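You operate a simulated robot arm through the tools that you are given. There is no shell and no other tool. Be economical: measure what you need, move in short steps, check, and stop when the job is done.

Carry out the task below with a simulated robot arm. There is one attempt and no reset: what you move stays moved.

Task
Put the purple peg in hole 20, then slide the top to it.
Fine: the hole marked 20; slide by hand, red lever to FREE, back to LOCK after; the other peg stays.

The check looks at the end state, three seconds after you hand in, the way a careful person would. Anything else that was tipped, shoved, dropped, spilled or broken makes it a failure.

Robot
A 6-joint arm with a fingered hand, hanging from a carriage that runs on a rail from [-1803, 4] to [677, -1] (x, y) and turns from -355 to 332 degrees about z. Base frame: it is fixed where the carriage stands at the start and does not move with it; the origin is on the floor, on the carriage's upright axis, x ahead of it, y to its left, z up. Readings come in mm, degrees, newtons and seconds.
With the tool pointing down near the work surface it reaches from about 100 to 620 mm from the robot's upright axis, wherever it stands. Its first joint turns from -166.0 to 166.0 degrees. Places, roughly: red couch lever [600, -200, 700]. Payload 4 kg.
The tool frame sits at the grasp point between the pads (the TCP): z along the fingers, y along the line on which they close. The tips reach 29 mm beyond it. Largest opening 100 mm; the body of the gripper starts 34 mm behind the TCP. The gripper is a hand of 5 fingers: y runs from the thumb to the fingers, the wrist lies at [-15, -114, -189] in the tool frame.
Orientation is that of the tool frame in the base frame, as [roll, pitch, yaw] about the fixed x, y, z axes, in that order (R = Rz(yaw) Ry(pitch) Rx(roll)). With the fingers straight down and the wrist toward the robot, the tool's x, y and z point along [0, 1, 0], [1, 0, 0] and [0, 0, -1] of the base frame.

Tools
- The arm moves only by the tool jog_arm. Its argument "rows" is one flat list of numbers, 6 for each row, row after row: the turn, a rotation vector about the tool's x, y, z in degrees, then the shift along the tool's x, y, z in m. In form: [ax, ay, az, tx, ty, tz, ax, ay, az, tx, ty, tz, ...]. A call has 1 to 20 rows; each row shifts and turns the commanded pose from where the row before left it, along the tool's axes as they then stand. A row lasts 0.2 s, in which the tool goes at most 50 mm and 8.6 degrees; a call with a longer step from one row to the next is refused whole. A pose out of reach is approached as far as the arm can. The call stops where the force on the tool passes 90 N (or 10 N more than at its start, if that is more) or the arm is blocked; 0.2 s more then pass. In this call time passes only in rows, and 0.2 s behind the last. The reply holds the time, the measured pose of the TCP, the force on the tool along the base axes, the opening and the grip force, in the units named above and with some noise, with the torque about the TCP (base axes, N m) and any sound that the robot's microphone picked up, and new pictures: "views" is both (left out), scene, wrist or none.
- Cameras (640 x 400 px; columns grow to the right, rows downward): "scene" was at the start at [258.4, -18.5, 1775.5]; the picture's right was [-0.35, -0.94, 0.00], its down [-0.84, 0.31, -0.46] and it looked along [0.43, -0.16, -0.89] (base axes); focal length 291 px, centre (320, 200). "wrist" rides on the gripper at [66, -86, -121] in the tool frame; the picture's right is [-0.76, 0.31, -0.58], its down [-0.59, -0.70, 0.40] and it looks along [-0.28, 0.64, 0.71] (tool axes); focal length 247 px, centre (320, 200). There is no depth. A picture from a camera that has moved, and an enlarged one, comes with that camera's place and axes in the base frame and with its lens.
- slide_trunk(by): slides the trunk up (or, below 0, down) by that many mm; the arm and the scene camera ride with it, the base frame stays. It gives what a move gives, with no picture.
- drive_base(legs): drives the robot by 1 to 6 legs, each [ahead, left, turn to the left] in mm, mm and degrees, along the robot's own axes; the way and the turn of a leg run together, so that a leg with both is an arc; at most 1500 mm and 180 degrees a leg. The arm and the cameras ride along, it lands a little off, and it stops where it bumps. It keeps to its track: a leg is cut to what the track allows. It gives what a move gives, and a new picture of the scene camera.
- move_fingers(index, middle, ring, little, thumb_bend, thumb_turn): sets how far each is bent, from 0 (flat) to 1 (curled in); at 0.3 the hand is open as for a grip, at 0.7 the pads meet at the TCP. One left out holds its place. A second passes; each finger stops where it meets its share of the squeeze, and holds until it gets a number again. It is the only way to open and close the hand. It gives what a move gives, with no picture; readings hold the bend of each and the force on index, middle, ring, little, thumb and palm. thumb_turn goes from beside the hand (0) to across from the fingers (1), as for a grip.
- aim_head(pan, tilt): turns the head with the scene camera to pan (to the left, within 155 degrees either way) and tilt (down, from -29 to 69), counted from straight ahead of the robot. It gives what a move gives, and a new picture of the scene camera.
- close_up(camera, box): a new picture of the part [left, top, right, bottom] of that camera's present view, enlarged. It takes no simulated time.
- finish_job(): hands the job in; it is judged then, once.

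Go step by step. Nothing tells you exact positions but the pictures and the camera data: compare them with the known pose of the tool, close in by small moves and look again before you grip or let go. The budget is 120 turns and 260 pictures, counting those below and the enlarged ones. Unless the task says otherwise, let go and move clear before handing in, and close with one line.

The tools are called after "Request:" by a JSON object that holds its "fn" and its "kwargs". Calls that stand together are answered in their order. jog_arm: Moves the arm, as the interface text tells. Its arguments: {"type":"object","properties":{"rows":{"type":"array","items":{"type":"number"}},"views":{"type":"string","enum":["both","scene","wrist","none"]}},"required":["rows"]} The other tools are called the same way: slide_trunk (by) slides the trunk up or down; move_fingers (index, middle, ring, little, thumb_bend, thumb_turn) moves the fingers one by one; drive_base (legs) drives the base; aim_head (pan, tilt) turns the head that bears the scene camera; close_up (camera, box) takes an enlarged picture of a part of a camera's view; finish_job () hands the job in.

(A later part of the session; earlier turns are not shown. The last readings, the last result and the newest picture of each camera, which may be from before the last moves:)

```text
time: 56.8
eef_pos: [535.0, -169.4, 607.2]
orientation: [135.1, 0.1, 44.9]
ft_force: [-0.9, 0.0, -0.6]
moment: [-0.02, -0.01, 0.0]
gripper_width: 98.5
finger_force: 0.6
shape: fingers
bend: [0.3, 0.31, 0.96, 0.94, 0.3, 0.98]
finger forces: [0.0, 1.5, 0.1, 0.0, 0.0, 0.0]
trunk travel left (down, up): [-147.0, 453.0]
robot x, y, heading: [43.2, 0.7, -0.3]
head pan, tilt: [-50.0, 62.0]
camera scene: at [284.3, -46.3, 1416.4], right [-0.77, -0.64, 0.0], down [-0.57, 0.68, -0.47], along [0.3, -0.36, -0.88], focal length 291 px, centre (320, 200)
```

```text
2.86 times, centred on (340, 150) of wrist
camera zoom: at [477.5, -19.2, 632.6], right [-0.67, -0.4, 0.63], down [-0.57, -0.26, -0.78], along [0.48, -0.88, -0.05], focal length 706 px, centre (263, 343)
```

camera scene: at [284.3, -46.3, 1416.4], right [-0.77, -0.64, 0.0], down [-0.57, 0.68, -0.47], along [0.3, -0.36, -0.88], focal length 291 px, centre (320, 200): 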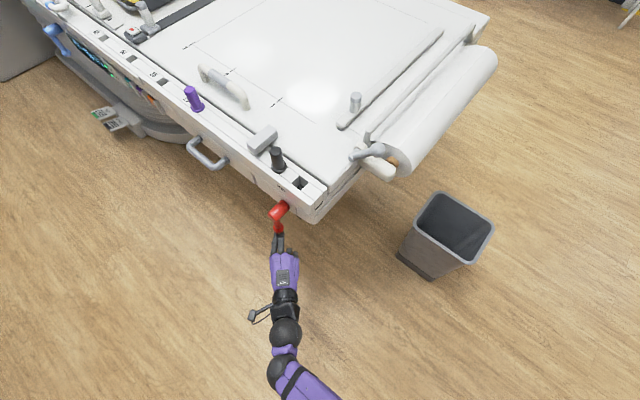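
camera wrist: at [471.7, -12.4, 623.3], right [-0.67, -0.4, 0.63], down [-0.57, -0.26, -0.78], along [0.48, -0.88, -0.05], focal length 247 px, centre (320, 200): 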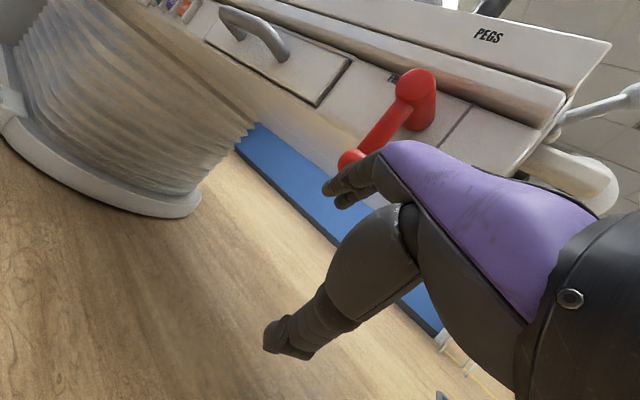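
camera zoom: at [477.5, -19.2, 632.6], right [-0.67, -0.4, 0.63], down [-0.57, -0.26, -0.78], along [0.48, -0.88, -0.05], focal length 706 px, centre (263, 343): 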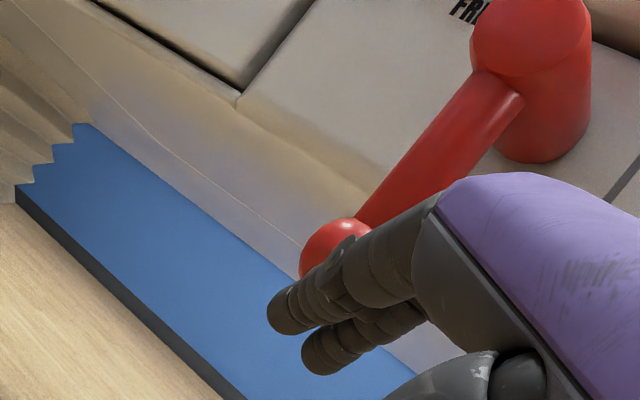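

Contact made on the middle finger. I'll slide 8 mm further under the ball and start the arc (first ~24°).

Request:
{"fn": "jog_arm", "kwargs": {"rows": [0, 0, 0, 0, -0.003, 0.008, 0, 0, 0, 0, 0.004, 0, 0, 0, 0, 0.0062, 0.0047, 0.0041, 0, 0, 0, 0.0061, 0.0053, 0.0034, 0, 0, 0, 0.006, 0.0059, 0.0026, 0, 0, 0, 0.0058, 0.0063, 0.0019]}}

Request:
{"fn": "close_up", "kwargs": {"camera": "scene", "box": [240, 190, 320, 270]}}

Request:
{"fn": "close_up", "kwargs": {"camera": "wrist", "box": [260, 80, 420, 220]}}

```text
time: 58.2
eef_pos: [574.4, -175.3, 609.8]
orientation: [135.0, 0.0, 44.8]
ft_force: [0.0, 0.6, -0.3]
moment: [-0.03, 0.0, -0.02]
gripper_width: 98.9
finger_force: 0.1
shape: fingers
bend: [0.3, 0.31, 0.96, 0.94, 0.3, 0.98]
finger forces: [0.1, 0.4, 0.0, 0.0, 0.0, 0.0]
trunk travel left (down, up): [-147.0, 453.0]
robot x, y, heading: [43.0, -1.7, 0.0]
head pan, tilt: [-50.0, 62.0]
camera scene: at [284.5, -46.5, 1416.5], right [-0.77, -0.64, 0.0], down [-0.57, 0.68, -0.47], along [0.3, -0.36, -0.88], focal length 291 px, centre (320, 200)
camera wrist: at [516.9, -24.3, 635.4], right [-0.67, -0.4, 0.63], down [-0.57, -0.26, -0.78], along [0.48, -0.88, -0.05], focal length 247 px, centre (320, 200)
```

scene: 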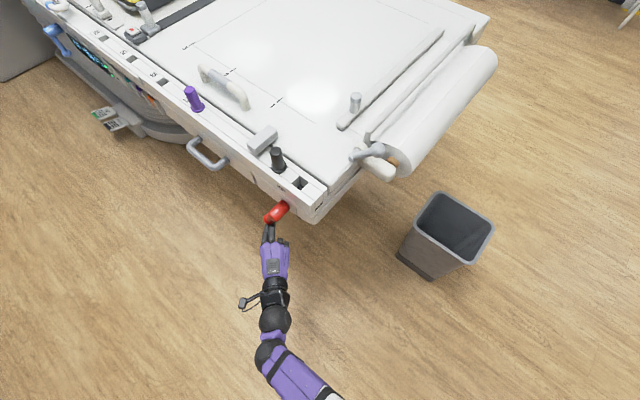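
wrist: 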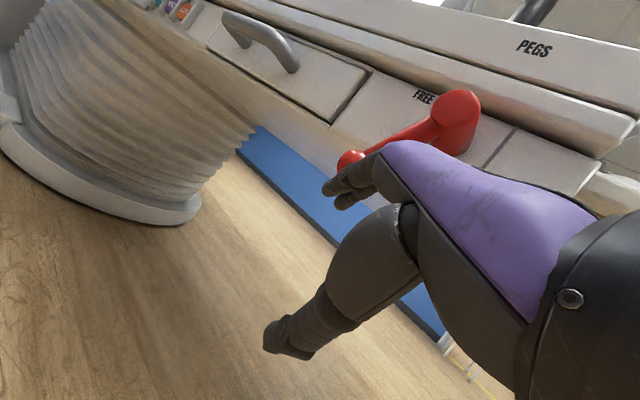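

```text
5.00 times, centred on (280, 230) of scene
camera zoom: at [284.5, -46.5, 1416.5], right [-0.77, -0.64, 0.0], down [-0.57, 0.68, -0.47], along [0.3, -0.36, -0.88], focal length 1455 px, centre (520, 50)
```

zoom: 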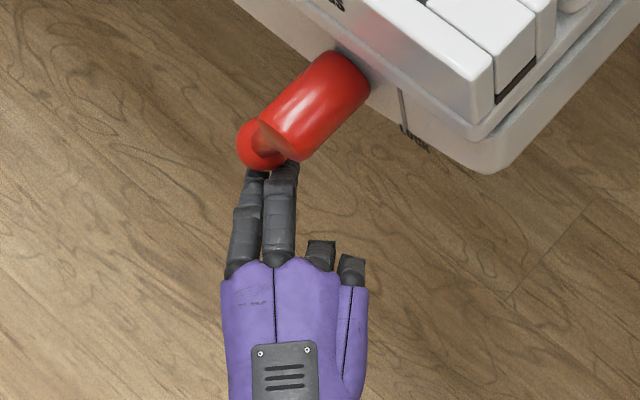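

```text
2.86 times, centred on (340, 150) of wrist
camera zoom: at [516.9, -24.3, 635.4], right [-0.67, -0.4, 0.63], down [-0.57, -0.26, -0.78], along [0.48, -0.88, -0.05], focal length 706 px, centre (263, 343)
```

zoom: 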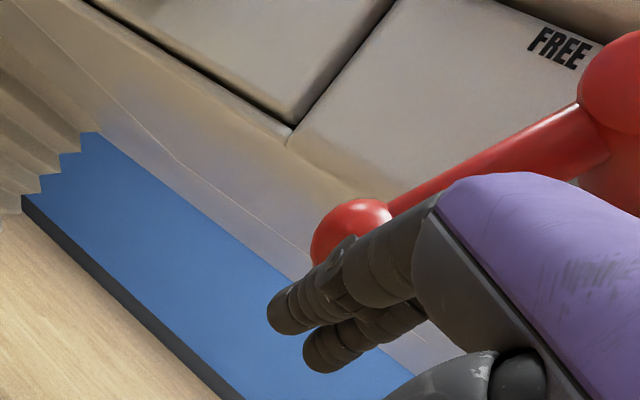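

The lever is swinging easily, and FREE has a clear spot ahead. Continuing the arc to about 66°.

Request:
{"fn": "jog_arm", "kwargs": {"rows": [0, 0, 0, 0.0055, 0.0067, 0.0011, 0, 0, 0, 0.0052, 0.0071, 0.0003, 0, 0, 0, 0.0048, 0.0073, -0.0005, 0, 0, 0, 0.0044, 0.0075, -0.0013, 0, 0, 0, 0.0039, 0.0076, -0.0021, 0, 0, 0, 0.0034, 0.0076, -0.0028, 0, 0, 0, 0.0028, 0.0075, -0.0035]}}

Request:
{"fn": "close_up", "kwargs": {"camera": "scene", "box": [240, 190, 320, 270]}}

Request:
{"fn": "close_up", "kwargs": {"camera": "wrist", "box": [260, 80, 420, 220]}}

```text
time: 59.8
eef_pos: [618.6, -175.0, 654.1]
orientation: [135.1, 0.1, 45.0]
ft_force: [0.3, 0.7, -0.7]
moment: [0.01, 0.02, 0.02]
gripper_width: 98.6
finger_force: 0.2
shape: fingers
bend: [0.3, 0.31, 0.96, 0.94, 0.3, 0.98]
finger forces: [0.1, 0.4, 0.0, 0.1, 0.1, 0.1]
trunk travel left (down, up): [-147.0, 453.0]
robot x, y, heading: [43.3, 1.1, -0.0]
head pan, tilt: [-50.0, 62.0]
camera scene: at [284.4, -46.4, 1416.4], right [-0.77, -0.64, 0.0], down [-0.57, 0.68, -0.47], along [0.3, -0.36, -0.88], focal length 291 px, centre (320, 200)
camera wrist: at [559.5, -23.9, 677.8], right [-0.67, -0.4, 0.63], down [-0.57, -0.26, -0.78], along [0.48, -0.88, -0.05], focal length 247 px, centre (320, 200)
```

scene: 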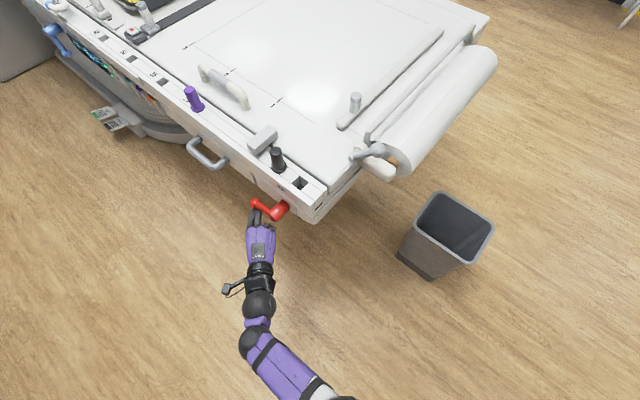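
wrist: 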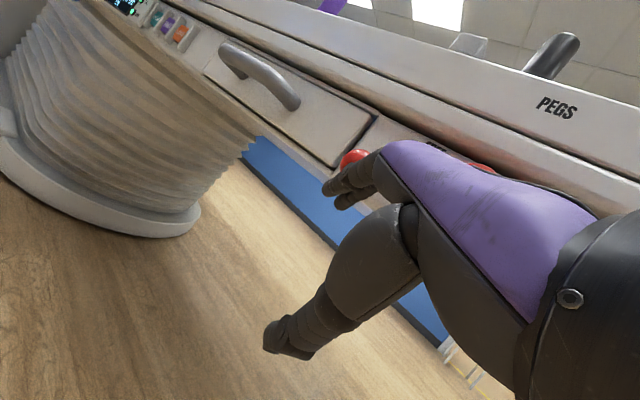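

```text
5.00 times, centred on (280, 230) of scene
camera zoom: at [284.4, -46.4, 1416.4], right [-0.77, -0.64, 0.0], down [-0.57, 0.68, -0.47], along [0.3, -0.36, -0.88], focal length 1455 px, centre (520, 50)
```

zoom: 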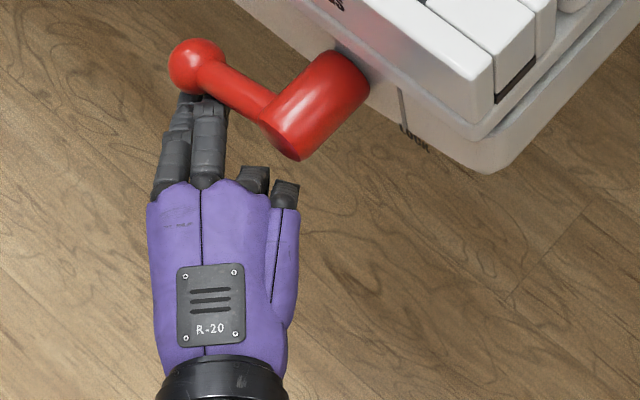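

```text
2.86 times, centred on (340, 150) of wrist
camera zoom: at [559.5, -23.9, 677.8], right [-0.67, -0.4, 0.63], down [-0.57, -0.26, -0.78], along [0.48, -0.88, -0.05], focal length 706 px, centre (263, 343)
```

zoom: 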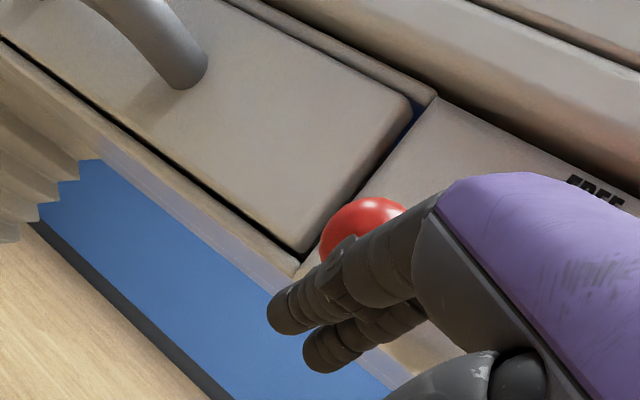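

Request:
{"fn": "jog_arm", "kwargs": {"rows": [0, 0, 0, 0.0022, 0.0074, -0.0042, 0, 0, 0, 0.0016, 0.0071, -0.0049, 0, 0, 0, 0.001, 0.0068, -0.0055, 0, 0, 0, 0.0003, 0.0064, -0.006]}}

Request:
{"fn": "close_up", "kwargs": {"camera": "scene", "box": [240, 180, 320, 260]}}

Request:
{"fn": "close_up", "kwargs": {"camera": "wrist", "box": [280, 80, 500, 220]}}

```text
time: 60.8
eef_pos: [624.0, -173.2, 685.8]
orientation: [135.3, 0.1, 45.0]
ft_force: [-0.9, 3.9, -4.4]
moment: [-0.05, 0.06, 0.06]
gripper_width: 98.7
finger_force: 3.3
shape: fingers
bend: [0.3, 0.34, 0.96, 0.94, 0.3, 0.98]
finger forces: [0.0, 7.0, 0.1, 0.0, 0.0, 0.0]
trunk travel left (down, up): [-147.0, 453.0]
robot x, y, heading: [40.8, 3.0, -0.2]
head pan, tilt: [-50.0, 62.0]
camera scene: at [284.1, -45.6, 1416.2], right [-0.77, -0.64, 0.0], down [-0.57, 0.68, -0.47], along [0.3, -0.36, -0.88], focal length 291 px, centre (320, 200)
camera wrist: at [565.7, -22.3, 711.1], right [-0.67, -0.4, 0.63], down [-0.57, -0.26, -0.78], along [0.48, -0.88, -0.05], focal length 247 px, centre (320, 200)
```

scene: 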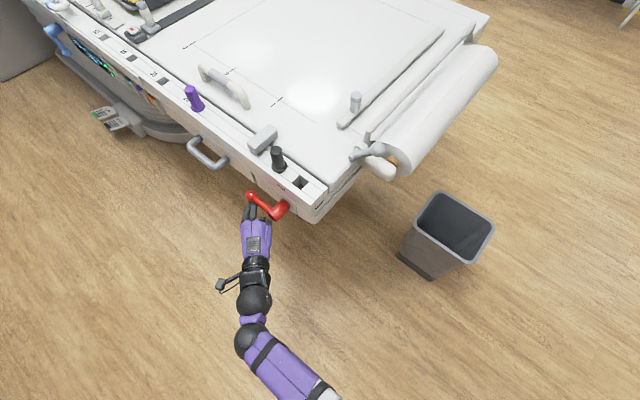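
wrist: 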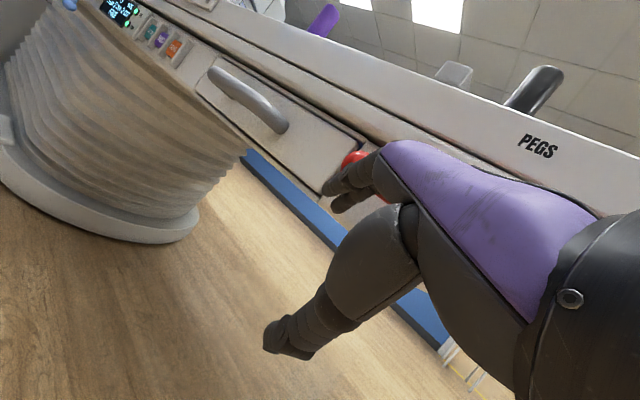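

```text
5.00 times, centred on (280, 220) of scene
camera zoom: at [284.1, -45.6, 1416.2], right [-0.77, -0.64, 0.0], down [-0.57, 0.68, -0.47], along [0.3, -0.36, -0.88], focal length 1455 px, centre (520, 100)
```

zoom: 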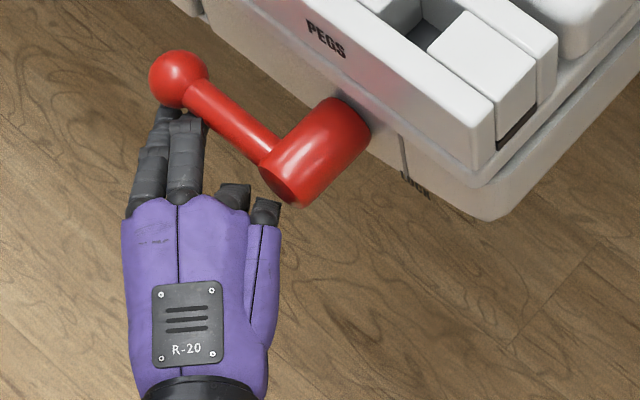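

```text
2.86 times, centred on (390, 150) of wrist
camera zoom: at [565.7, -22.3, 711.1], right [-0.67, -0.4, 0.63], down [-0.57, -0.26, -0.78], along [0.48, -0.88, -0.05], focal length 706 px, centre (120, 343)
```

zoom: 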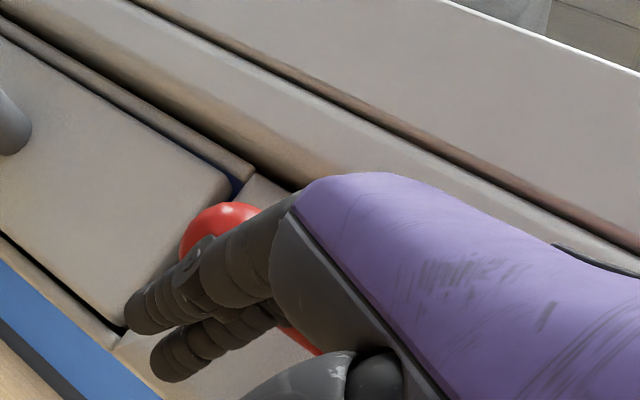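

The lever has come to a stop near horizontal, toward FREE. I'll back off and look.

Request:
{"fn": "jog_arm", "kwargs": {"rows": [0, 0, 0, 0, -0.015, 0, 0, 0, 0, 0, -0.015, 0, 0, 0, 0, 0, -0.01, -0.03, 0, 0, 0, 0, 0, -0.04, 0, 0, 0, 0, 0, -0.04]}}

Request:
{"fn": "close_up", "kwargs": {"camera": "wrist", "box": [240, 60, 460, 220]}}

Request:
{"fn": "close_up", "kwargs": {"camera": "scene", "box": [230, 170, 320, 240]}}

```text
time: 62.0
eef_pos: [549.2, -102.0, 736.8]
orientation: [135.2, 0.1, 44.9]
ft_force: [0.0, 1.3, -0.2]
moment: [-0.01, -0.01, -0.03]
gripper_width: 98.8
finger_force: 0.0
shape: fingers
bend: [0.3, 0.3, 0.96, 0.94, 0.3, 0.98]
finger forces: [0.0, 0.0, 0.0, 0.0, 0.0, 0.1]
trunk travel left (down, up): [-147.0, 453.0]
robot x, y, heading: [41.9, -0.8, -0.2]
head pan, tilt: [-50.0, 62.0]
camera scene: at [284.2, -46.4, 1416.3], right [-0.77, -0.64, 0.0], down [-0.57, 0.68, -0.47], along [0.3, -0.36, -0.88], focal length 291 px, centre (320, 200)
camera wrist: at [490.3, 50.3, 762.1], right [-0.67, -0.4, 0.63], down [-0.57, -0.26, -0.78], along [0.48, -0.88, -0.05], focal length 247 px, centre (320, 200)
```

scene: 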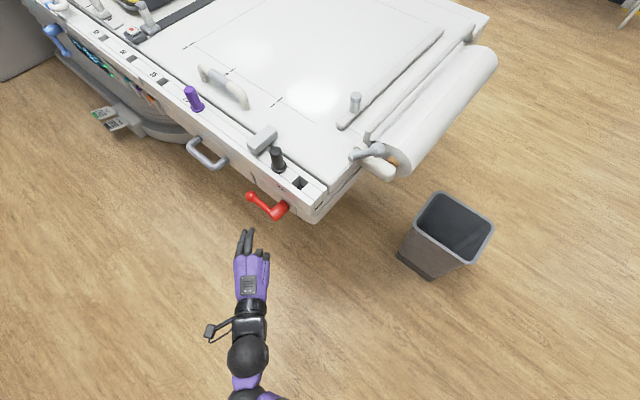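
wrist: 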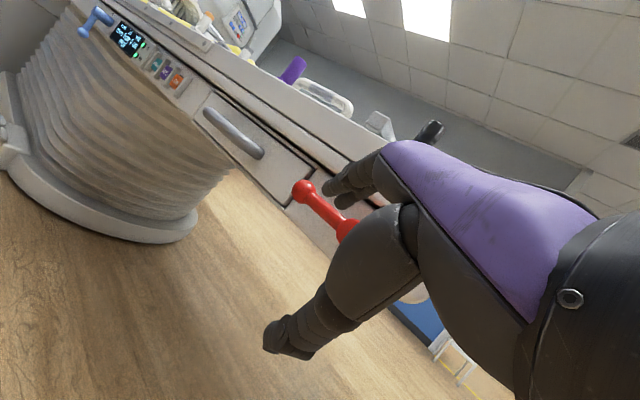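

```text
2.50 times, centred on (350, 140) of wrist
camera zoom: at [490.3, 50.3, 762.1], right [-0.67, -0.4, 0.63], down [-0.57, -0.26, -0.78], along [0.48, -0.88, -0.05], focal length 617 px, centre (245, 350)
```

zoom: 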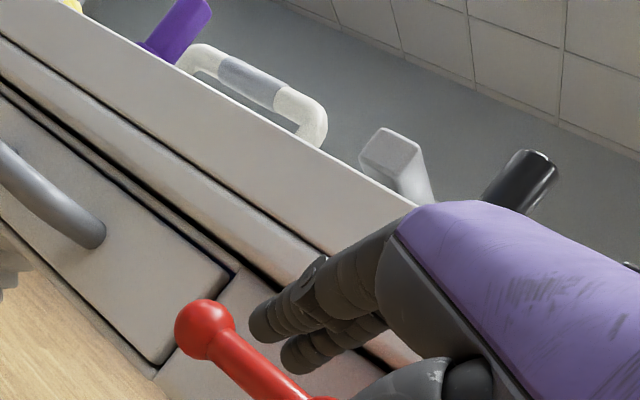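

```text
5.71 times, centred on (275, 205) of scene
camera zoom: at [284.2, -46.4, 1416.3], right [-0.77, -0.64, 0.0], down [-0.57, 0.68, -0.47], along [0.3, -0.36, -0.88], focal length 1662 px, centre (577, 171)
```

zoom: 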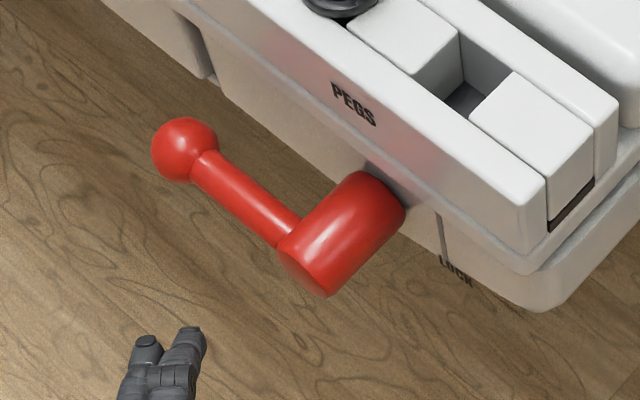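

The lever now rests horizontally at FREE. Next: raise, square the hand with the thumb toward +y, and look at the top's handle from closer.

Request:
{"fn": "slide_trunk", "kwargs": {"by": 330}}

Request:
{"fn": "jog_arm", "kwargs": {"rows": [7.5, 0, 0, 0, 0, 0, 7.5, 0, 0, 0, 0, 0, 7.5, 0, 0, 0, 0, 0, 7.5, 0, 0, 0, 0, 0, 7.5, 0, 0, 0, 0, 0, 7.4, 0, 0, 0, 0, 0], "views": "none"}}

Request:
{"fn": "drive_base", "kwargs": {"legs": [[540, 0, 0]]}}

Request:
{"fn": "aim_head", "kwargs": {"pan": -75, "tilt": 62}}

```text
time: 65.2
eef_pos: [549.9, -100.8, 1067.4]
orientation: [135.0, 0.0, 45.0]
ft_force: [-0.7, 0.0, -0.9]
moment: [-0.01, 0.04, 0.03]
gripper_width: 98.7
finger_force: 0.2
shape: fingers
bend: [0.3, 0.3, 0.96, 0.94, 0.3, 0.98]
finger forces: [0.0, 0.0, 0.0, 0.0, 0.0, 0.0]
trunk travel left (down, up): [-477.0, 123.0]
robot x, y, heading: [44.6, -0.9, -0.2]
head pan, tilt: [-50.0, 62.0]
```

```text
time: 66.6
eef_pos: [551.8, -103.5, 1059.3]
orientation: [-180.0, -0.1, 45.2]
ft_force: [0.0, -0.3, -0.5]
moment: [-0.04, -0.02, 0.0]
gripper_width: 98.5
finger_force: 0.0
shape: fingers
bend: [0.3, 0.3, 0.96, 0.94, 0.3, 0.98]
finger forces: [0.1, 0.0, 0.0, 0.0, 0.0, 0.1]
out of reach, approached as far as the arm can: row 6
trunk travel left (down, up): [-477.0, 123.0]
robot x, y, heading: [45.9, 0.0, -0.3]
head pan, tilt: [-50.0, 62.0]
```

```text
time: 69.8
eef_pos: [1095.0, -106.9, 1060.9]
orientation: [179.8, -0.1, 44.9]
ft_force: [0.7, -0.3, 0.2]
moment: [0.0, 0.01, -0.01]
gripper_width: 98.6
finger_force: 0.1
shape: fingers
bend: [0.3, 0.3, 0.96, 0.94, 0.3, 0.98]
finger forces: [0.1, 0.0, 0.0, 0.0, 0.0, 0.0]
trunk travel left (down, up): [-477.0, 123.0]
robot x, y, heading: [583.4, -0.8, 0.1]
head pan, tilt: [-50.0, 62.0]
camera scene: at [827.0, -48.3, 1746.4], right [-0.77, -0.64, 0.0], down [-0.56, 0.68, -0.47], along [0.3, -0.36, -0.88], focal length 291 px, centre (320, 200)
```

scene: 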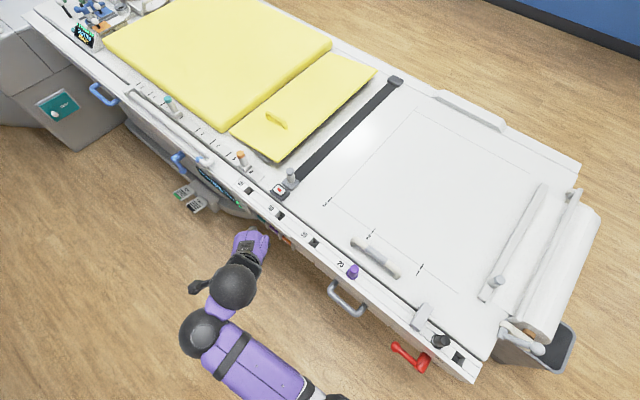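

```text
time: 70.7
eef_pos: [1094.7, -107.0, 1059.6]
orientation: [179.8, -0.2, 44.9]
ft_force: [-1.3, 0.4, 1.1]
moment: [-0.01, 0.01, -0.03]
gripper_width: 98.6
finger_force: 0.0
shape: fingers
bend: [0.3, 0.3, 0.96, 0.94, 0.3, 0.98]
finger forces: [0.1, 0.1, 0.0, 0.1, 0.1, 0.0]
trunk travel left (down, up): [-477.0, 123.0]
robot x, y, heading: [588.8, -1.6, -0.2]
head pan, tilt: [-75.0, 62.0]
camera scene: at [802.3, -61.0, 1746.5], right [-0.97, -0.26, 0.0], down [-0.23, 0.85, -0.47], along [0.12, -0.45, -0.88], focal length 291 px, centre (320, 200)
```

scene: 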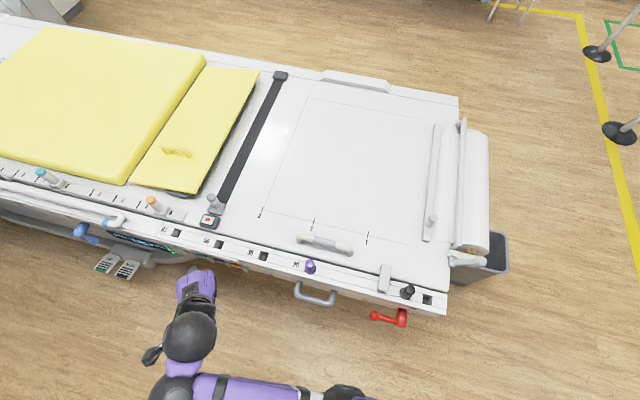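

Request:
{"fn": "close_up", "kwargs": {"camera": "scene", "box": [280, 215, 420, 310]}}

Request:
{"fn": "close_up", "kwargs": {"camera": "scene", "box": [130, 60, 310, 250]}}

Request:
{"fn": "jog_arm", "kwargs": {"rows": [0, 0, 7.5, 0, 0, 0, 0, 0, 7.5, 0, 0, 0, 0, 0, 7.5, 0, 0, 0, 0, 0, 7.5, 0, 0, 0, 0, 0, 7.5, 0, 0, 0, 0, 0, 7.4, 0, 0, 0], "views": "none"}}

```text
4.21 times, centred on (350, 262) of scene
camera zoom: at [802.3, -61.0, 1746.5], right [-0.97, -0.26, 0.0], down [-0.23, 0.85, -0.47], along [0.12, -0.45, -0.88], focal length 1225 px, centre (194, -63)
```

zoom: 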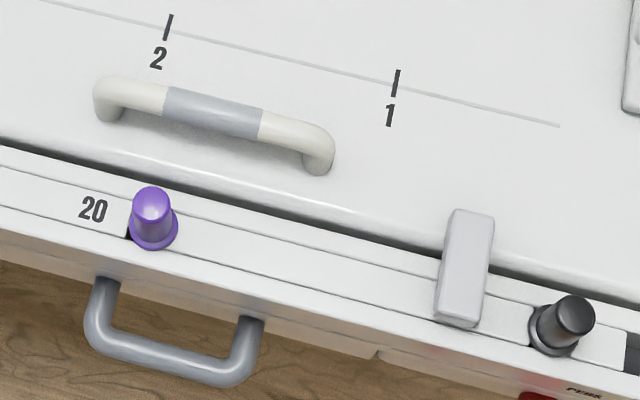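

```text
2.11 times, centred on (220, 155) of scene
camera zoom: at [802.3, -61.0, 1746.5], right [-0.97, -0.26, 0.0], down [-0.23, 0.85, -0.47], along [0.12, -0.45, -0.88], focal length 612 px, centre (530, 295)
```

zoom: 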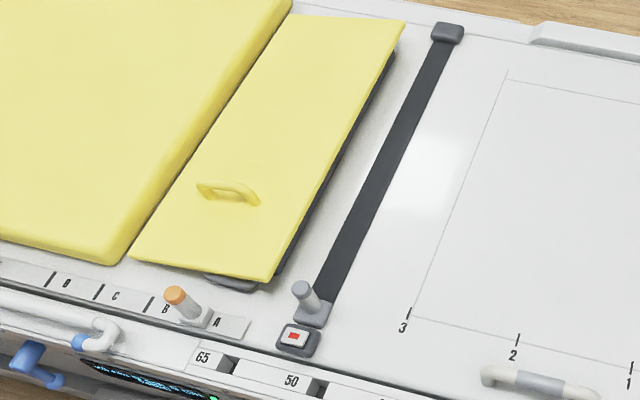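

```text
time: 72.1
eef_pos: [1132.2, -130.2, 1005.6]
orientation: [179.9, -0.1, -0.2]
ft_force: [0.0, 0.7, -0.6]
moment: [0.01, -0.05, 0.02]
gripper_width: 98.6
finger_force: 0.1
shape: fingers
bend: [0.3, 0.3, 0.96, 0.94, 0.3, 0.98]
finger forces: [0.0, 0.0, 0.1, 0.0, 0.0, 0.1]
out of reach, approached as far as the arm can: row 1, 2, 3, 4, 5
trunk travel left (down, up): [-477.0, 123.0]
robot x, y, heading: [590.6, -1.0, -0.5]
head pan, tilt: [-75.0, 62.0]
```

The handle's bar is near (867, -355, ~905), running along x. I'll drive a bit further and bring the hand above it, then measure from the wrist camera.

Request:
{"fn": "drive_base", "kwargs": {"legs": [[55, 0, 0]]}}

Request:
{"fn": "jog_arm", "kwargs": {"rows": [0, 0, 0, -0.035, 0.01, 0, 0, 0, 0, -0.035, 0.02, 0, 0, 0, 0, -0.035, 0.02, 0, 0, 0, 0, -0.035, 0.02, 0, 0, 0, 0, -0.035, 0.02, 0, 0, 0, 0, -0.035, 0.02, 0, 0, 0, 0, -0.035, 0.02, 0, 0, 0, 0, -0.035, 0.02, 0, 0, 0, 0, -0.035, 0.01, 0]}}

Request:
{"fn": "move_fingers", "kwargs": {"index": 0.44, "middle": 0.44, "ring": 0.44, "little": 0.44, "thumb_bend": 0.44}}

Request:
{"fn": "close_up", "kwargs": {"camera": "scene", "box": [240, 200, 400, 320]}}

Request:
{"fn": "close_up", "kwargs": {"camera": "wrist", "box": [160, 120, 400, 340]}}

```text
time: 73.0
eef_pos: [1189.6, -130.5, 1005.1]
orientation: [179.8, -0.1, 0.0]
ft_force: [0.2, 0.2, -0.2]
moment: [0.02, -0.01, -0.01]
gripper_width: 98.6
finger_force: 0.1
shape: fingers
bend: [0.3, 0.3, 0.96, 0.94, 0.3, 0.98]
finger forces: [0.0, 0.1, 0.0, 0.1, 0.0, 0.0]
trunk travel left (down, up): [-477.0, 123.0]
robot x, y, heading: [641.0, -2.3, -0.4]
head pan, tilt: [-75.0, 62.0]
camera scene: at [857.6, -61.1, 1746.4], right [-0.97, -0.25, 0.0], down [-0.22, 0.85, -0.47], along [0.12, -0.45, -0.88], focal length 291 px, centre (320, 200)
```

scene: 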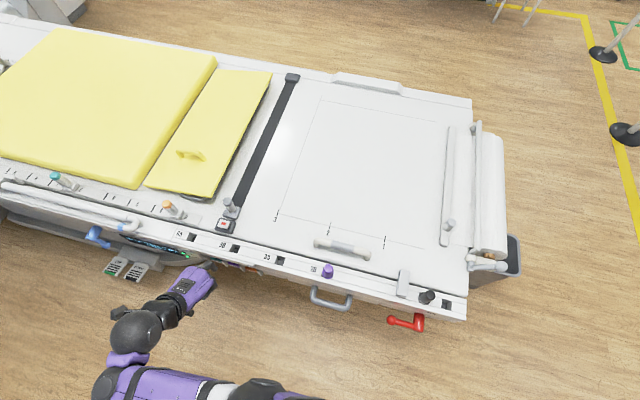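

```text
time: 75.0
eef_pos: [907.9, -310.3, 955.6]
orientation: [179.9, -0.2, 0.0]
ft_force: [1.1, 0.4, -0.2]
moment: [0.02, 0.02, 0.0]
gripper_width: 98.8
finger_force: 0.0
shape: fingers
bend: [0.3, 0.3, 0.96, 0.94, 0.3, 0.98]
finger forces: [0.1, 0.0, 0.0, 0.0, 0.0, 0.1]
out of reach, approached as far as the arm can: row 1, 2, 3, 4, 5
trunk travel left (down, up): [-477.0, 123.0]
robot x, y, heading: [641.9, -1.9, -0.2]
head pan, tilt: [-75.0, 62.0]
camera scene: at [857.6, -61.1, 1746.5], right [-0.97, -0.25, 0.0], down [-0.22, 0.85, -0.47], along [0.12, -0.45, -0.88], focal length 291 px, centre (320, 200)
camera wrist: at [972.8, -222.6, 1077.0], right [-0.76, -0.31, 0.58], down [-0.59, 0.7, -0.4], along [-0.28, -0.64, -0.71], focal length 247 px, centre (320, 200)
```

scene: 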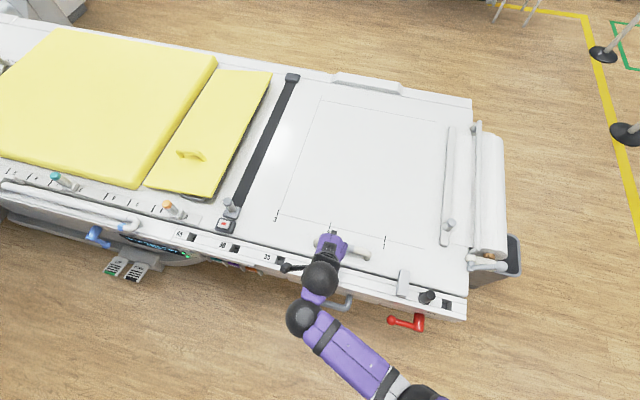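
wrist: 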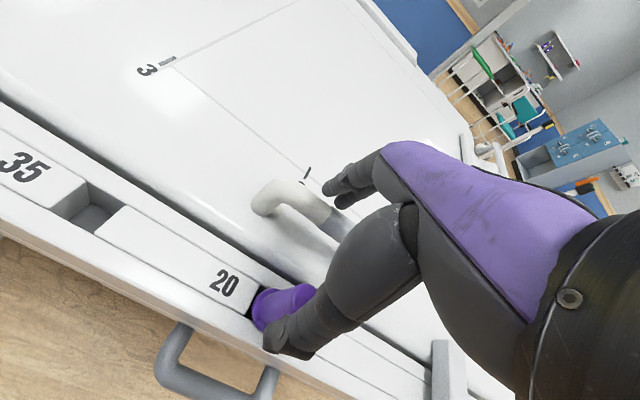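

```text
time: 76.0
eef_pos: [909.4, -311.5, 956.6]
orientation: [179.7, -0.2, -0.1]
ft_force: [0.4, -2.3, 11.1]
moment: [-0.59, 0.13, 0.03]
gripper_width: 65.2
finger_force: 4.9
shape: fingers
bend: [0.44, 0.39, 0.44, 0.44, 0.44, 0.99]
finger forces: [0.1, 10.0, 0.0, 0.1, 0.0, 0.0]
trunk travel left (down, up): [-477.0, 123.0]
robot x, y, heading: [640.0, -5.3, -0.4]
head pan, tilt: [-75.0, 62.0]
```

```text
3.33 times, centred on (320, 260) of scene
camera zoom: at [857.7, -61.5, 1746.7], right [-0.97, -0.25, 0.0], down [-0.22, 0.85, -0.47], along [0.12, -0.45, -0.88], focal length 970 px, centre (320, 0)
```

zoom: 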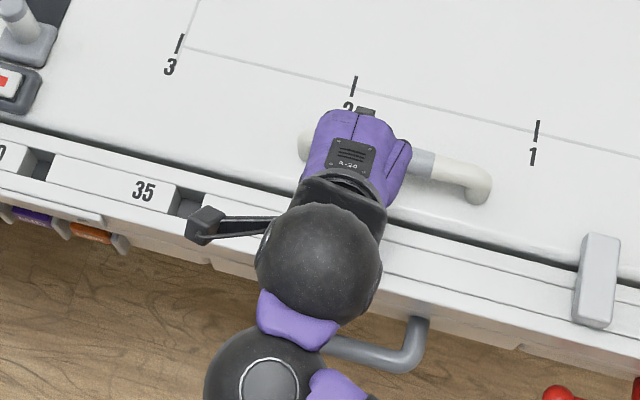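

```text
1.82 times, centred on (280, 230) of wrist
camera zoom: at [973.7, -223.5, 1077.6], right [-0.76, -0.3, 0.57], down [-0.59, 0.7, -0.4], along [-0.28, -0.64, -0.71], focal length 449 px, centre (393, 146)
```

zoom: 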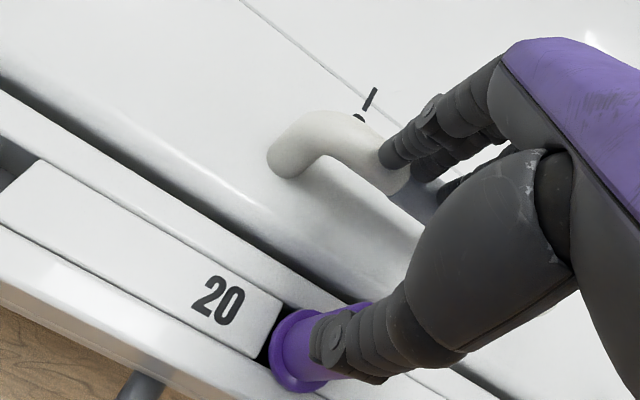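

The arm sagged lower than intended and the middle finger is resting on the handle, with the thumb near the peg. I'll lift straight up right away.

Request:
{"fn": "slide_trunk", "kwargs": {"by": 70}}

Request:
{"fn": "jog_arm", "kwargs": {"rows": [0, 0, 0, -0.03, 0, 0, 0, 0, 0, -0.03, 0, 0]}}

Request:
{"fn": "close_up", "kwargs": {"camera": "wrist", "box": [100, 120, 400, 340]}}

Request:
{"fn": "close_up", "kwargs": {"camera": "scene", "box": [280, 210, 420, 300]}}

```text
time: 77.1
eef_pos: [909.7, -309.8, 1025.9]
orientation: [179.9, -0.2, 0.0]
ft_force: [-0.4, -0.4, 0.5]
moment: [0.01, 0.0, 0.02]
gripper_width: 65.4
finger_force: 0.0
shape: fingers
bend: [0.44, 0.44, 0.44, 0.44, 0.44, 0.99]
finger forces: [0.1, 0.0, 0.1, 0.0, 0.1, 0.0]
trunk travel left (down, up): [-547.0, 53.0]
robot x, y, heading: [642.1, -1.8, -0.4]
head pan, tilt: [-75.0, 62.0]
```

```text
time: 77.7
eef_pos: [849.6, -309.1, 1025.5]
orientation: [179.8, -0.3, -0.1]
ft_force: [-0.1, 0.1, 0.1]
moment: [0.04, 0.04, 0.01]
gripper_width: 65.1
finger_force: 0.0
shape: fingers
bend: [0.44, 0.44, 0.44, 0.44, 0.44, 0.99]
finger forces: [0.0, 0.1, 0.1, 0.0, 0.1, 0.1]
trunk travel left (down, up): [-547.0, 53.0]
robot x, y, heading: [642.4, -1.0, -0.4]
head pan, tilt: [-75.0, 62.0]
camera scene: at [857.7, -61.1, 1816.5], right [-0.97, -0.25, 0.0], down [-0.22, 0.85, -0.47], along [0.12, -0.45, -0.88], focal length 291 px, centre (320, 200)
camera wrist: at [913.5, -222.0, 1146.4], right [-0.76, -0.31, 0.57], down [-0.59, 0.7, -0.4], along [-0.28, -0.64, -0.71], focal length 247 px, centre (320, 200)
```

scene: 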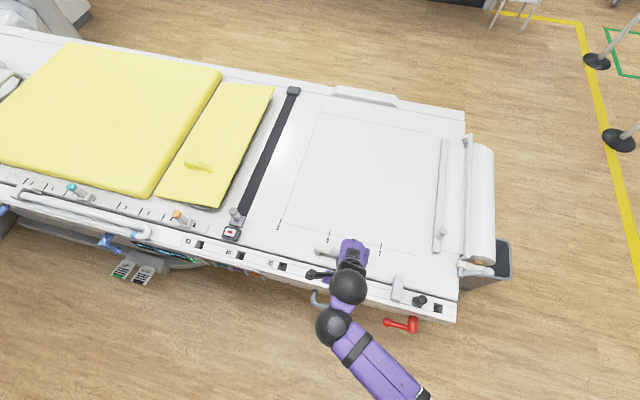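
wrist: 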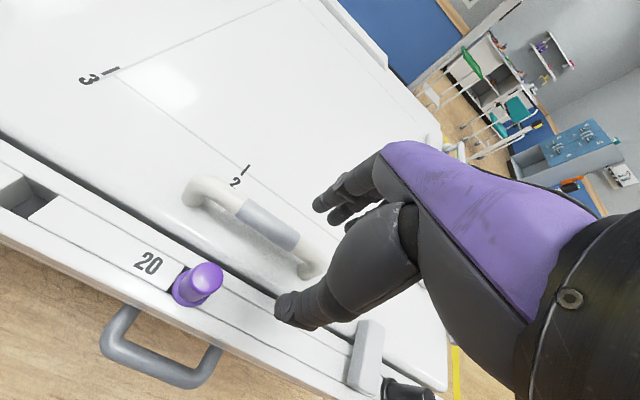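

```text
1.82 times, centred on (250, 230) of wrist
camera zoom: at [913.5, -222.0, 1146.4], right [-0.76, -0.31, 0.57], down [-0.59, 0.7, -0.4], along [-0.28, -0.64, -0.71], focal length 449 px, centre (447, 146)
```

zoom: 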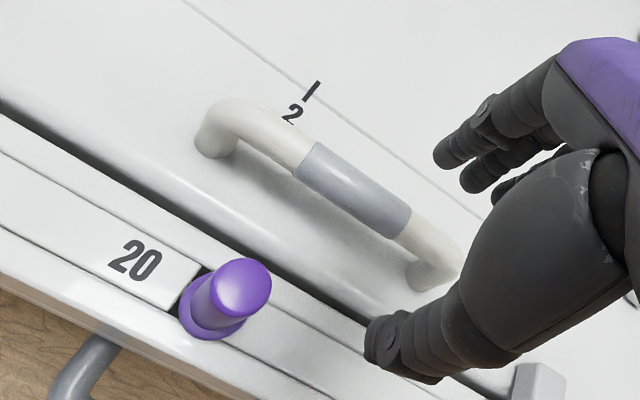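

```text
4.44 times, centred on (350, 255) of scene
camera zoom: at [857.7, -61.1, 1816.5], right [-0.97, -0.25, 0.0], down [-0.22, 0.85, -0.47], along [0.12, -0.45, -0.88], focal length 1293 px, centre (187, -44)
```

zoom: 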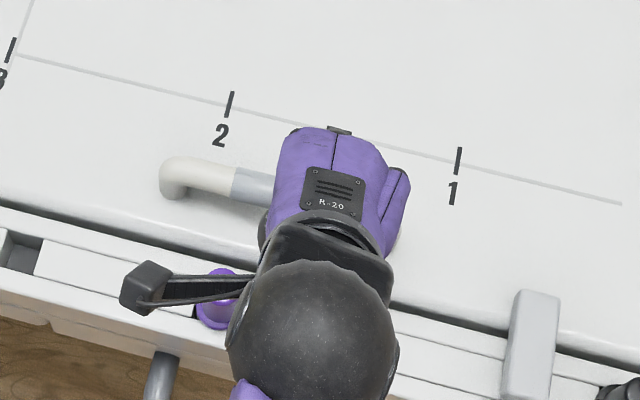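

The peg is still upright in place. The handle bar works out at about (868, -354, 914); I'll align over it and descend partway.

Request:
{"fn": "jog_arm", "kwargs": {"rows": [0, 0, 0, 0.018, 0.022, 0, 0, 0, 0, 0, 0.023, 0, 0, 0, 0, 0, 0, 0.02, 0, 0, 0, 0, 0, 0.02, 0, 0, 0, 0, 0, 0.02]}}

Request:
{"fn": "close_up", "kwargs": {"camera": "wrist", "box": [180, 120, 400, 340]}}

Request:
{"fn": "close_up", "kwargs": {"camera": "scene", "box": [280, 210, 420, 300]}}

```text
time: 78.9
eef_pos: [867.2, -355.4, 966.5]
orientation: [179.9, -0.2, -0.1]
ft_force: [0.2, -1.0, 0.2]
moment: [0.04, 0.01, 0.0]
gripper_width: 64.8
finger_force: 0.1
shape: fingers
bend: [0.44, 0.44, 0.44, 0.44, 0.44, 0.99]
finger forces: [0.0, 0.1, 0.0, 0.1, 0.0, 0.1]
trunk travel left (down, up): [-547.0, 53.0]
robot x, y, heading: [640.4, -0.9, -0.1]
head pan, tilt: [-75.0, 62.0]
camera scene: at [857.6, -61.1, 1816.5], right [-0.97, -0.25, 0.0], down [-0.22, 0.85, -0.47], along [0.12, -0.45, -0.88], focal length 291 px, centre (320, 200)
camera wrist: at [931.1, -268.2, 1087.1], right [-0.76, -0.31, 0.57], down [-0.59, 0.7, -0.4], along [-0.28, -0.64, -0.71], focal length 247 px, centre (320, 200)
```

scene: 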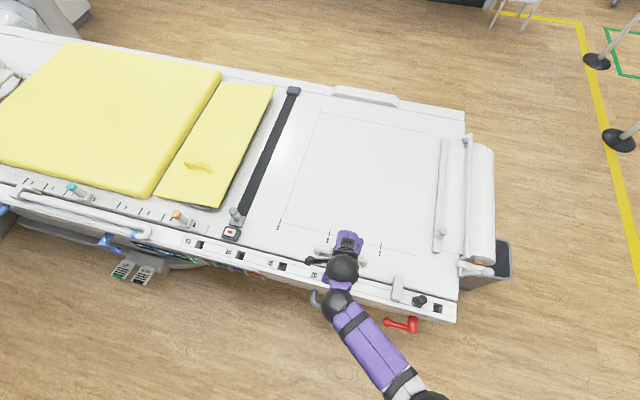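
wrist: 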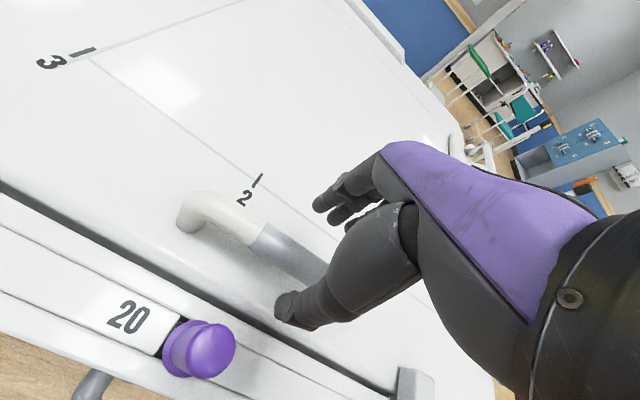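

```text
1.82 times, centred on (290, 230) of wrist
camera zoom: at [931.1, -268.2, 1087.1], right [-0.76, -0.31, 0.57], down [-0.59, 0.7, -0.4], along [-0.28, -0.64, -0.71], focal length 449 px, centre (374, 146)
```

zoom: 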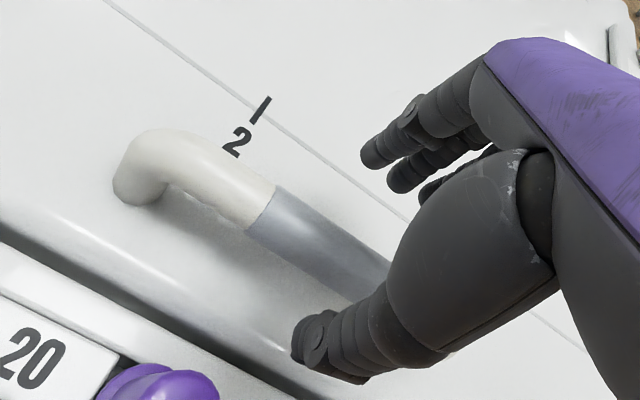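

```text
4.44 times, centred on (350, 255) of scene
camera zoom: at [857.6, -61.1, 1816.5], right [-0.97, -0.25, 0.0], down [-0.22, 0.85, -0.47], along [0.12, -0.45, -0.88], focal length 1293 px, centre (187, -44)
```

zoom: 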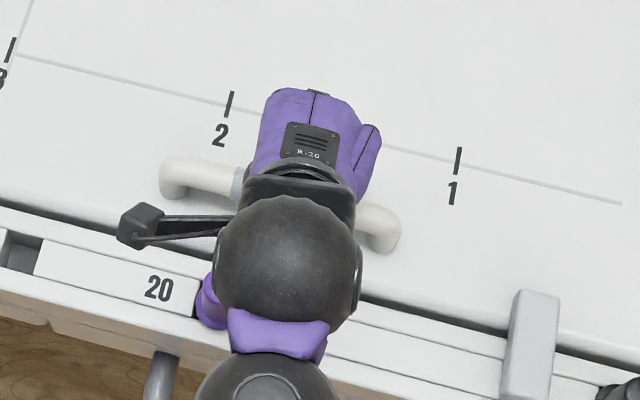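

The bar lies between the fingers and thumb. Descending to grip height with care.

Request:
{"fn": "jog_arm", "kwargs": {"rows": [0, 0, 0, 0, 0, 0.012, 0, 0, 0, 0, 0, 0.012, 0, 0, 0, 0, 0, 0.012, 0, 0, 0, 0, 0, 0.012], "views": "wrist"}}

Request:
{"fn": "close_up", "kwargs": {"camera": "wrist", "box": [180, 120, 400, 340]}}

```text
time: 79.9
eef_pos: [867.0, -354.9, 918.9]
orientation: [179.9, -0.3, -0.1]
ft_force: [-0.4, 0.1, 0.3]
moment: [0.0, -0.03, -0.02]
gripper_width: 64.9
finger_force: 0.0
shape: fingers
bend: [0.44, 0.44, 0.44, 0.44, 0.44, 0.99]
finger forces: [0.0, 0.0, 0.1, 0.0, 0.0, 0.0]
trunk travel left (down, up): [-547.0, 53.0]
robot x, y, heading: [642.6, -0.6, -0.1]
head pan, tilt: [-75.0, 62.0]
camera wrist: at [931.0, -267.9, 1039.1], right [-0.76, -0.31, 0.58], down [-0.59, 0.7, -0.4], along [-0.28, -0.64, -0.71], focal length 247 px, centre (320, 200)
```

wrist: 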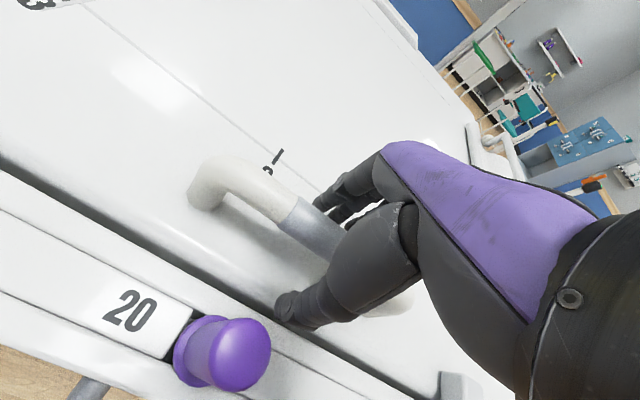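

```text
1.82 times, centred on (290, 230) of wrist
camera zoom: at [931.0, -267.9, 1039.1], right [-0.76, -0.31, 0.58], down [-0.59, 0.7, -0.4], along [-0.28, -0.64, -0.71], focal length 449 px, centre (374, 146)
```

zoom: 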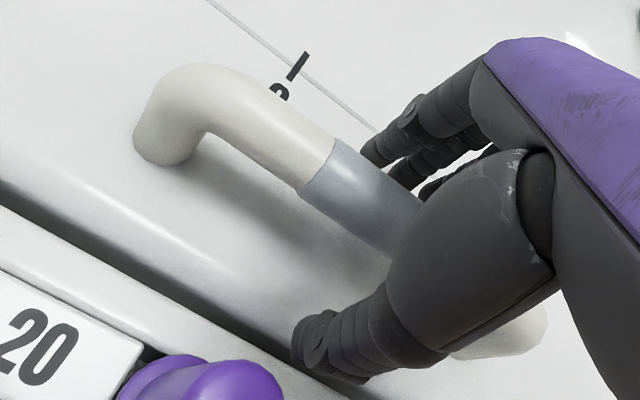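

Request:
{"fn": "jog_arm", "kwargs": {"rows": [0, 0, 0, 0, 0.006, 0.007], "views": "none"}}

Request:
{"fn": "move_fingers", "kwargs": {"index": 0.72, "middle": 0.72, "ring": 0.72, "little": 0.72, "thumb_bend": 0.72}}

Request:
{"fn": "close_up", "kwargs": {"camera": "wrist", "box": [180, 120, 400, 340]}}

```text
time: 80.3
eef_pos: [867.2, -360.6, 910.7]
orientation: [179.8, -0.2, -0.2]
ft_force: [-0.4, -0.2, 0.3]
moment: [0.02, -0.03, -0.02]
gripper_width: 65.0
finger_force: 0.0
shape: fingers
bend: [0.44, 0.44, 0.44, 0.44, 0.44, 0.99]
finger forces: [0.1, 0.0, 0.0, 0.0, 0.0, 0.1]
trunk travel left (down, up): [-547.0, 53.0]
robot x, y, heading: [642.6, -1.3, -0.4]
head pan, tilt: [-75.0, 62.0]
```

```text
time: 81.3
eef_pos: [867.7, -360.4, 911.3]
orientation: [-180.0, -0.1, 0.0]
ft_force: [-0.8, -0.9, -4.3]
moment: [0.02, -0.02, 0.16]
gripper_width: 2.1
finger_force: 5.7
shape: fingers
bend: [0.72, 0.72, 0.72, 0.71, 0.67, 1.0]
finger forces: [2.2, 0.0, 0.1, 4.0, 5.3, 0.1]
trunk travel left (down, up): [-547.0, 53.0]
robot x, y, heading: [643.2, -1.1, -0.4]
head pan, tilt: [-75.0, 62.0]
```

```text
1.82 times, centred on (290, 230) of wrist
camera zoom: at [930.9, -273.7, 1032.0], right [-0.76, -0.31, 0.58], down [-0.59, 0.7, -0.4], along [-0.28, -0.64, -0.71], focal length 449 px, centre (374, 146)
```

zoom: 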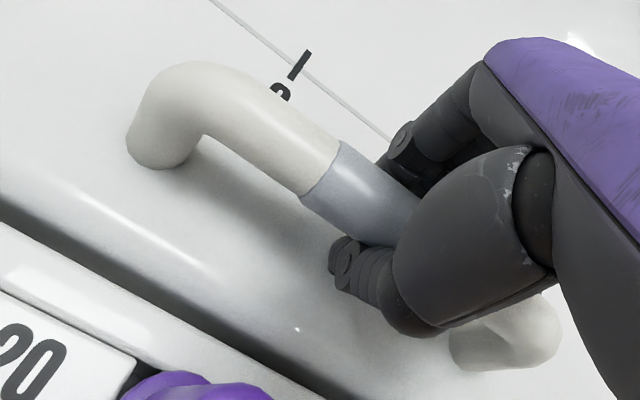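

The hand now encircles the bar. I'll push the top toward +x gently and see whether it moves.

Request:
{"fn": "jog_arm", "kwargs": {"rows": [0, 0, 0, 0.005, 0, 0, 0, 0, 0, 0.006, 0, 0, 0, 0, 0, 0.006, 0, 0, 0, 0, 0, 0.006, 0, 0, 0, 0, 0, 0.006, 0, 0], "views": "scene"}}

Request:
{"fn": "close_up", "kwargs": {"camera": "scene", "box": [260, 210, 460, 330]}}

```text
time: 82.5
eef_pos: [896.9, -360.2, 910.8]
orientation: [179.9, -0.3, 0.0]
ft_force: [0.3, -3.9, -7.4]
moment: [0.0, -0.08, 0.17]
gripper_width: 2.4
finger_force: 6.0
shape: fingers
bend: [0.72, 0.72, 0.72, 0.71, 0.68, 1.0]
finger forces: [2.5, 0.0, 0.0, 4.4, 4.5, 0.0]
trunk travel left (down, up): [-547.0, 53.0]
robot x, y, heading: [640.7, -3.3, -0.4]
head pan, tilt: [-75.0, 62.0]
camera scene: at [857.6, -61.2, 1816.3], right [-0.97, -0.25, 0.0], down [-0.22, 0.85, -0.47], along [0.12, -0.45, -0.88], focal length 291 px, centre (320, 200)
```

scene: 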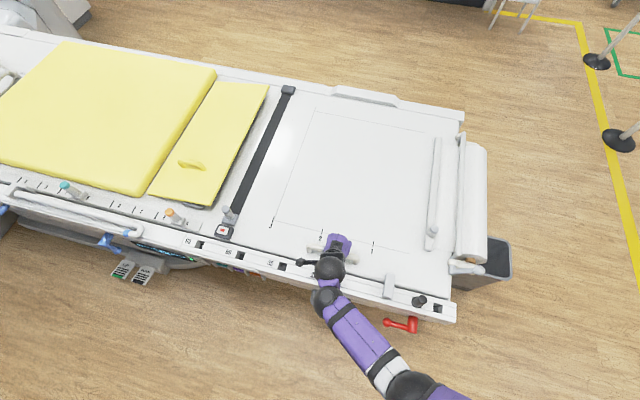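

```text
3.20 times, centred on (360, 270) of scene
camera zoom: at [857.6, -61.2, 1816.3], right [-0.97, -0.25, 0.0], down [-0.22, 0.85, -0.47], along [0.12, -0.45, -0.88], focal length 931 px, centre (192, -24)
```

zoom: 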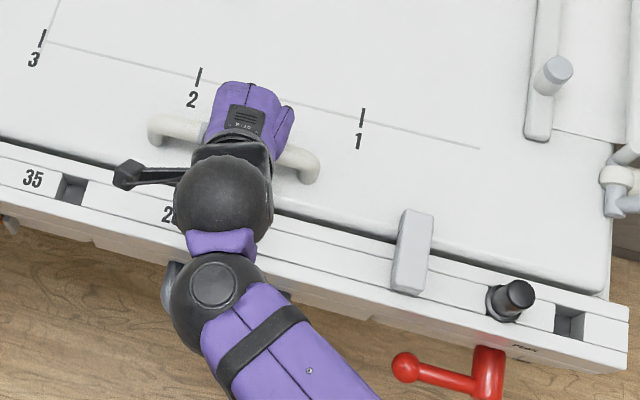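

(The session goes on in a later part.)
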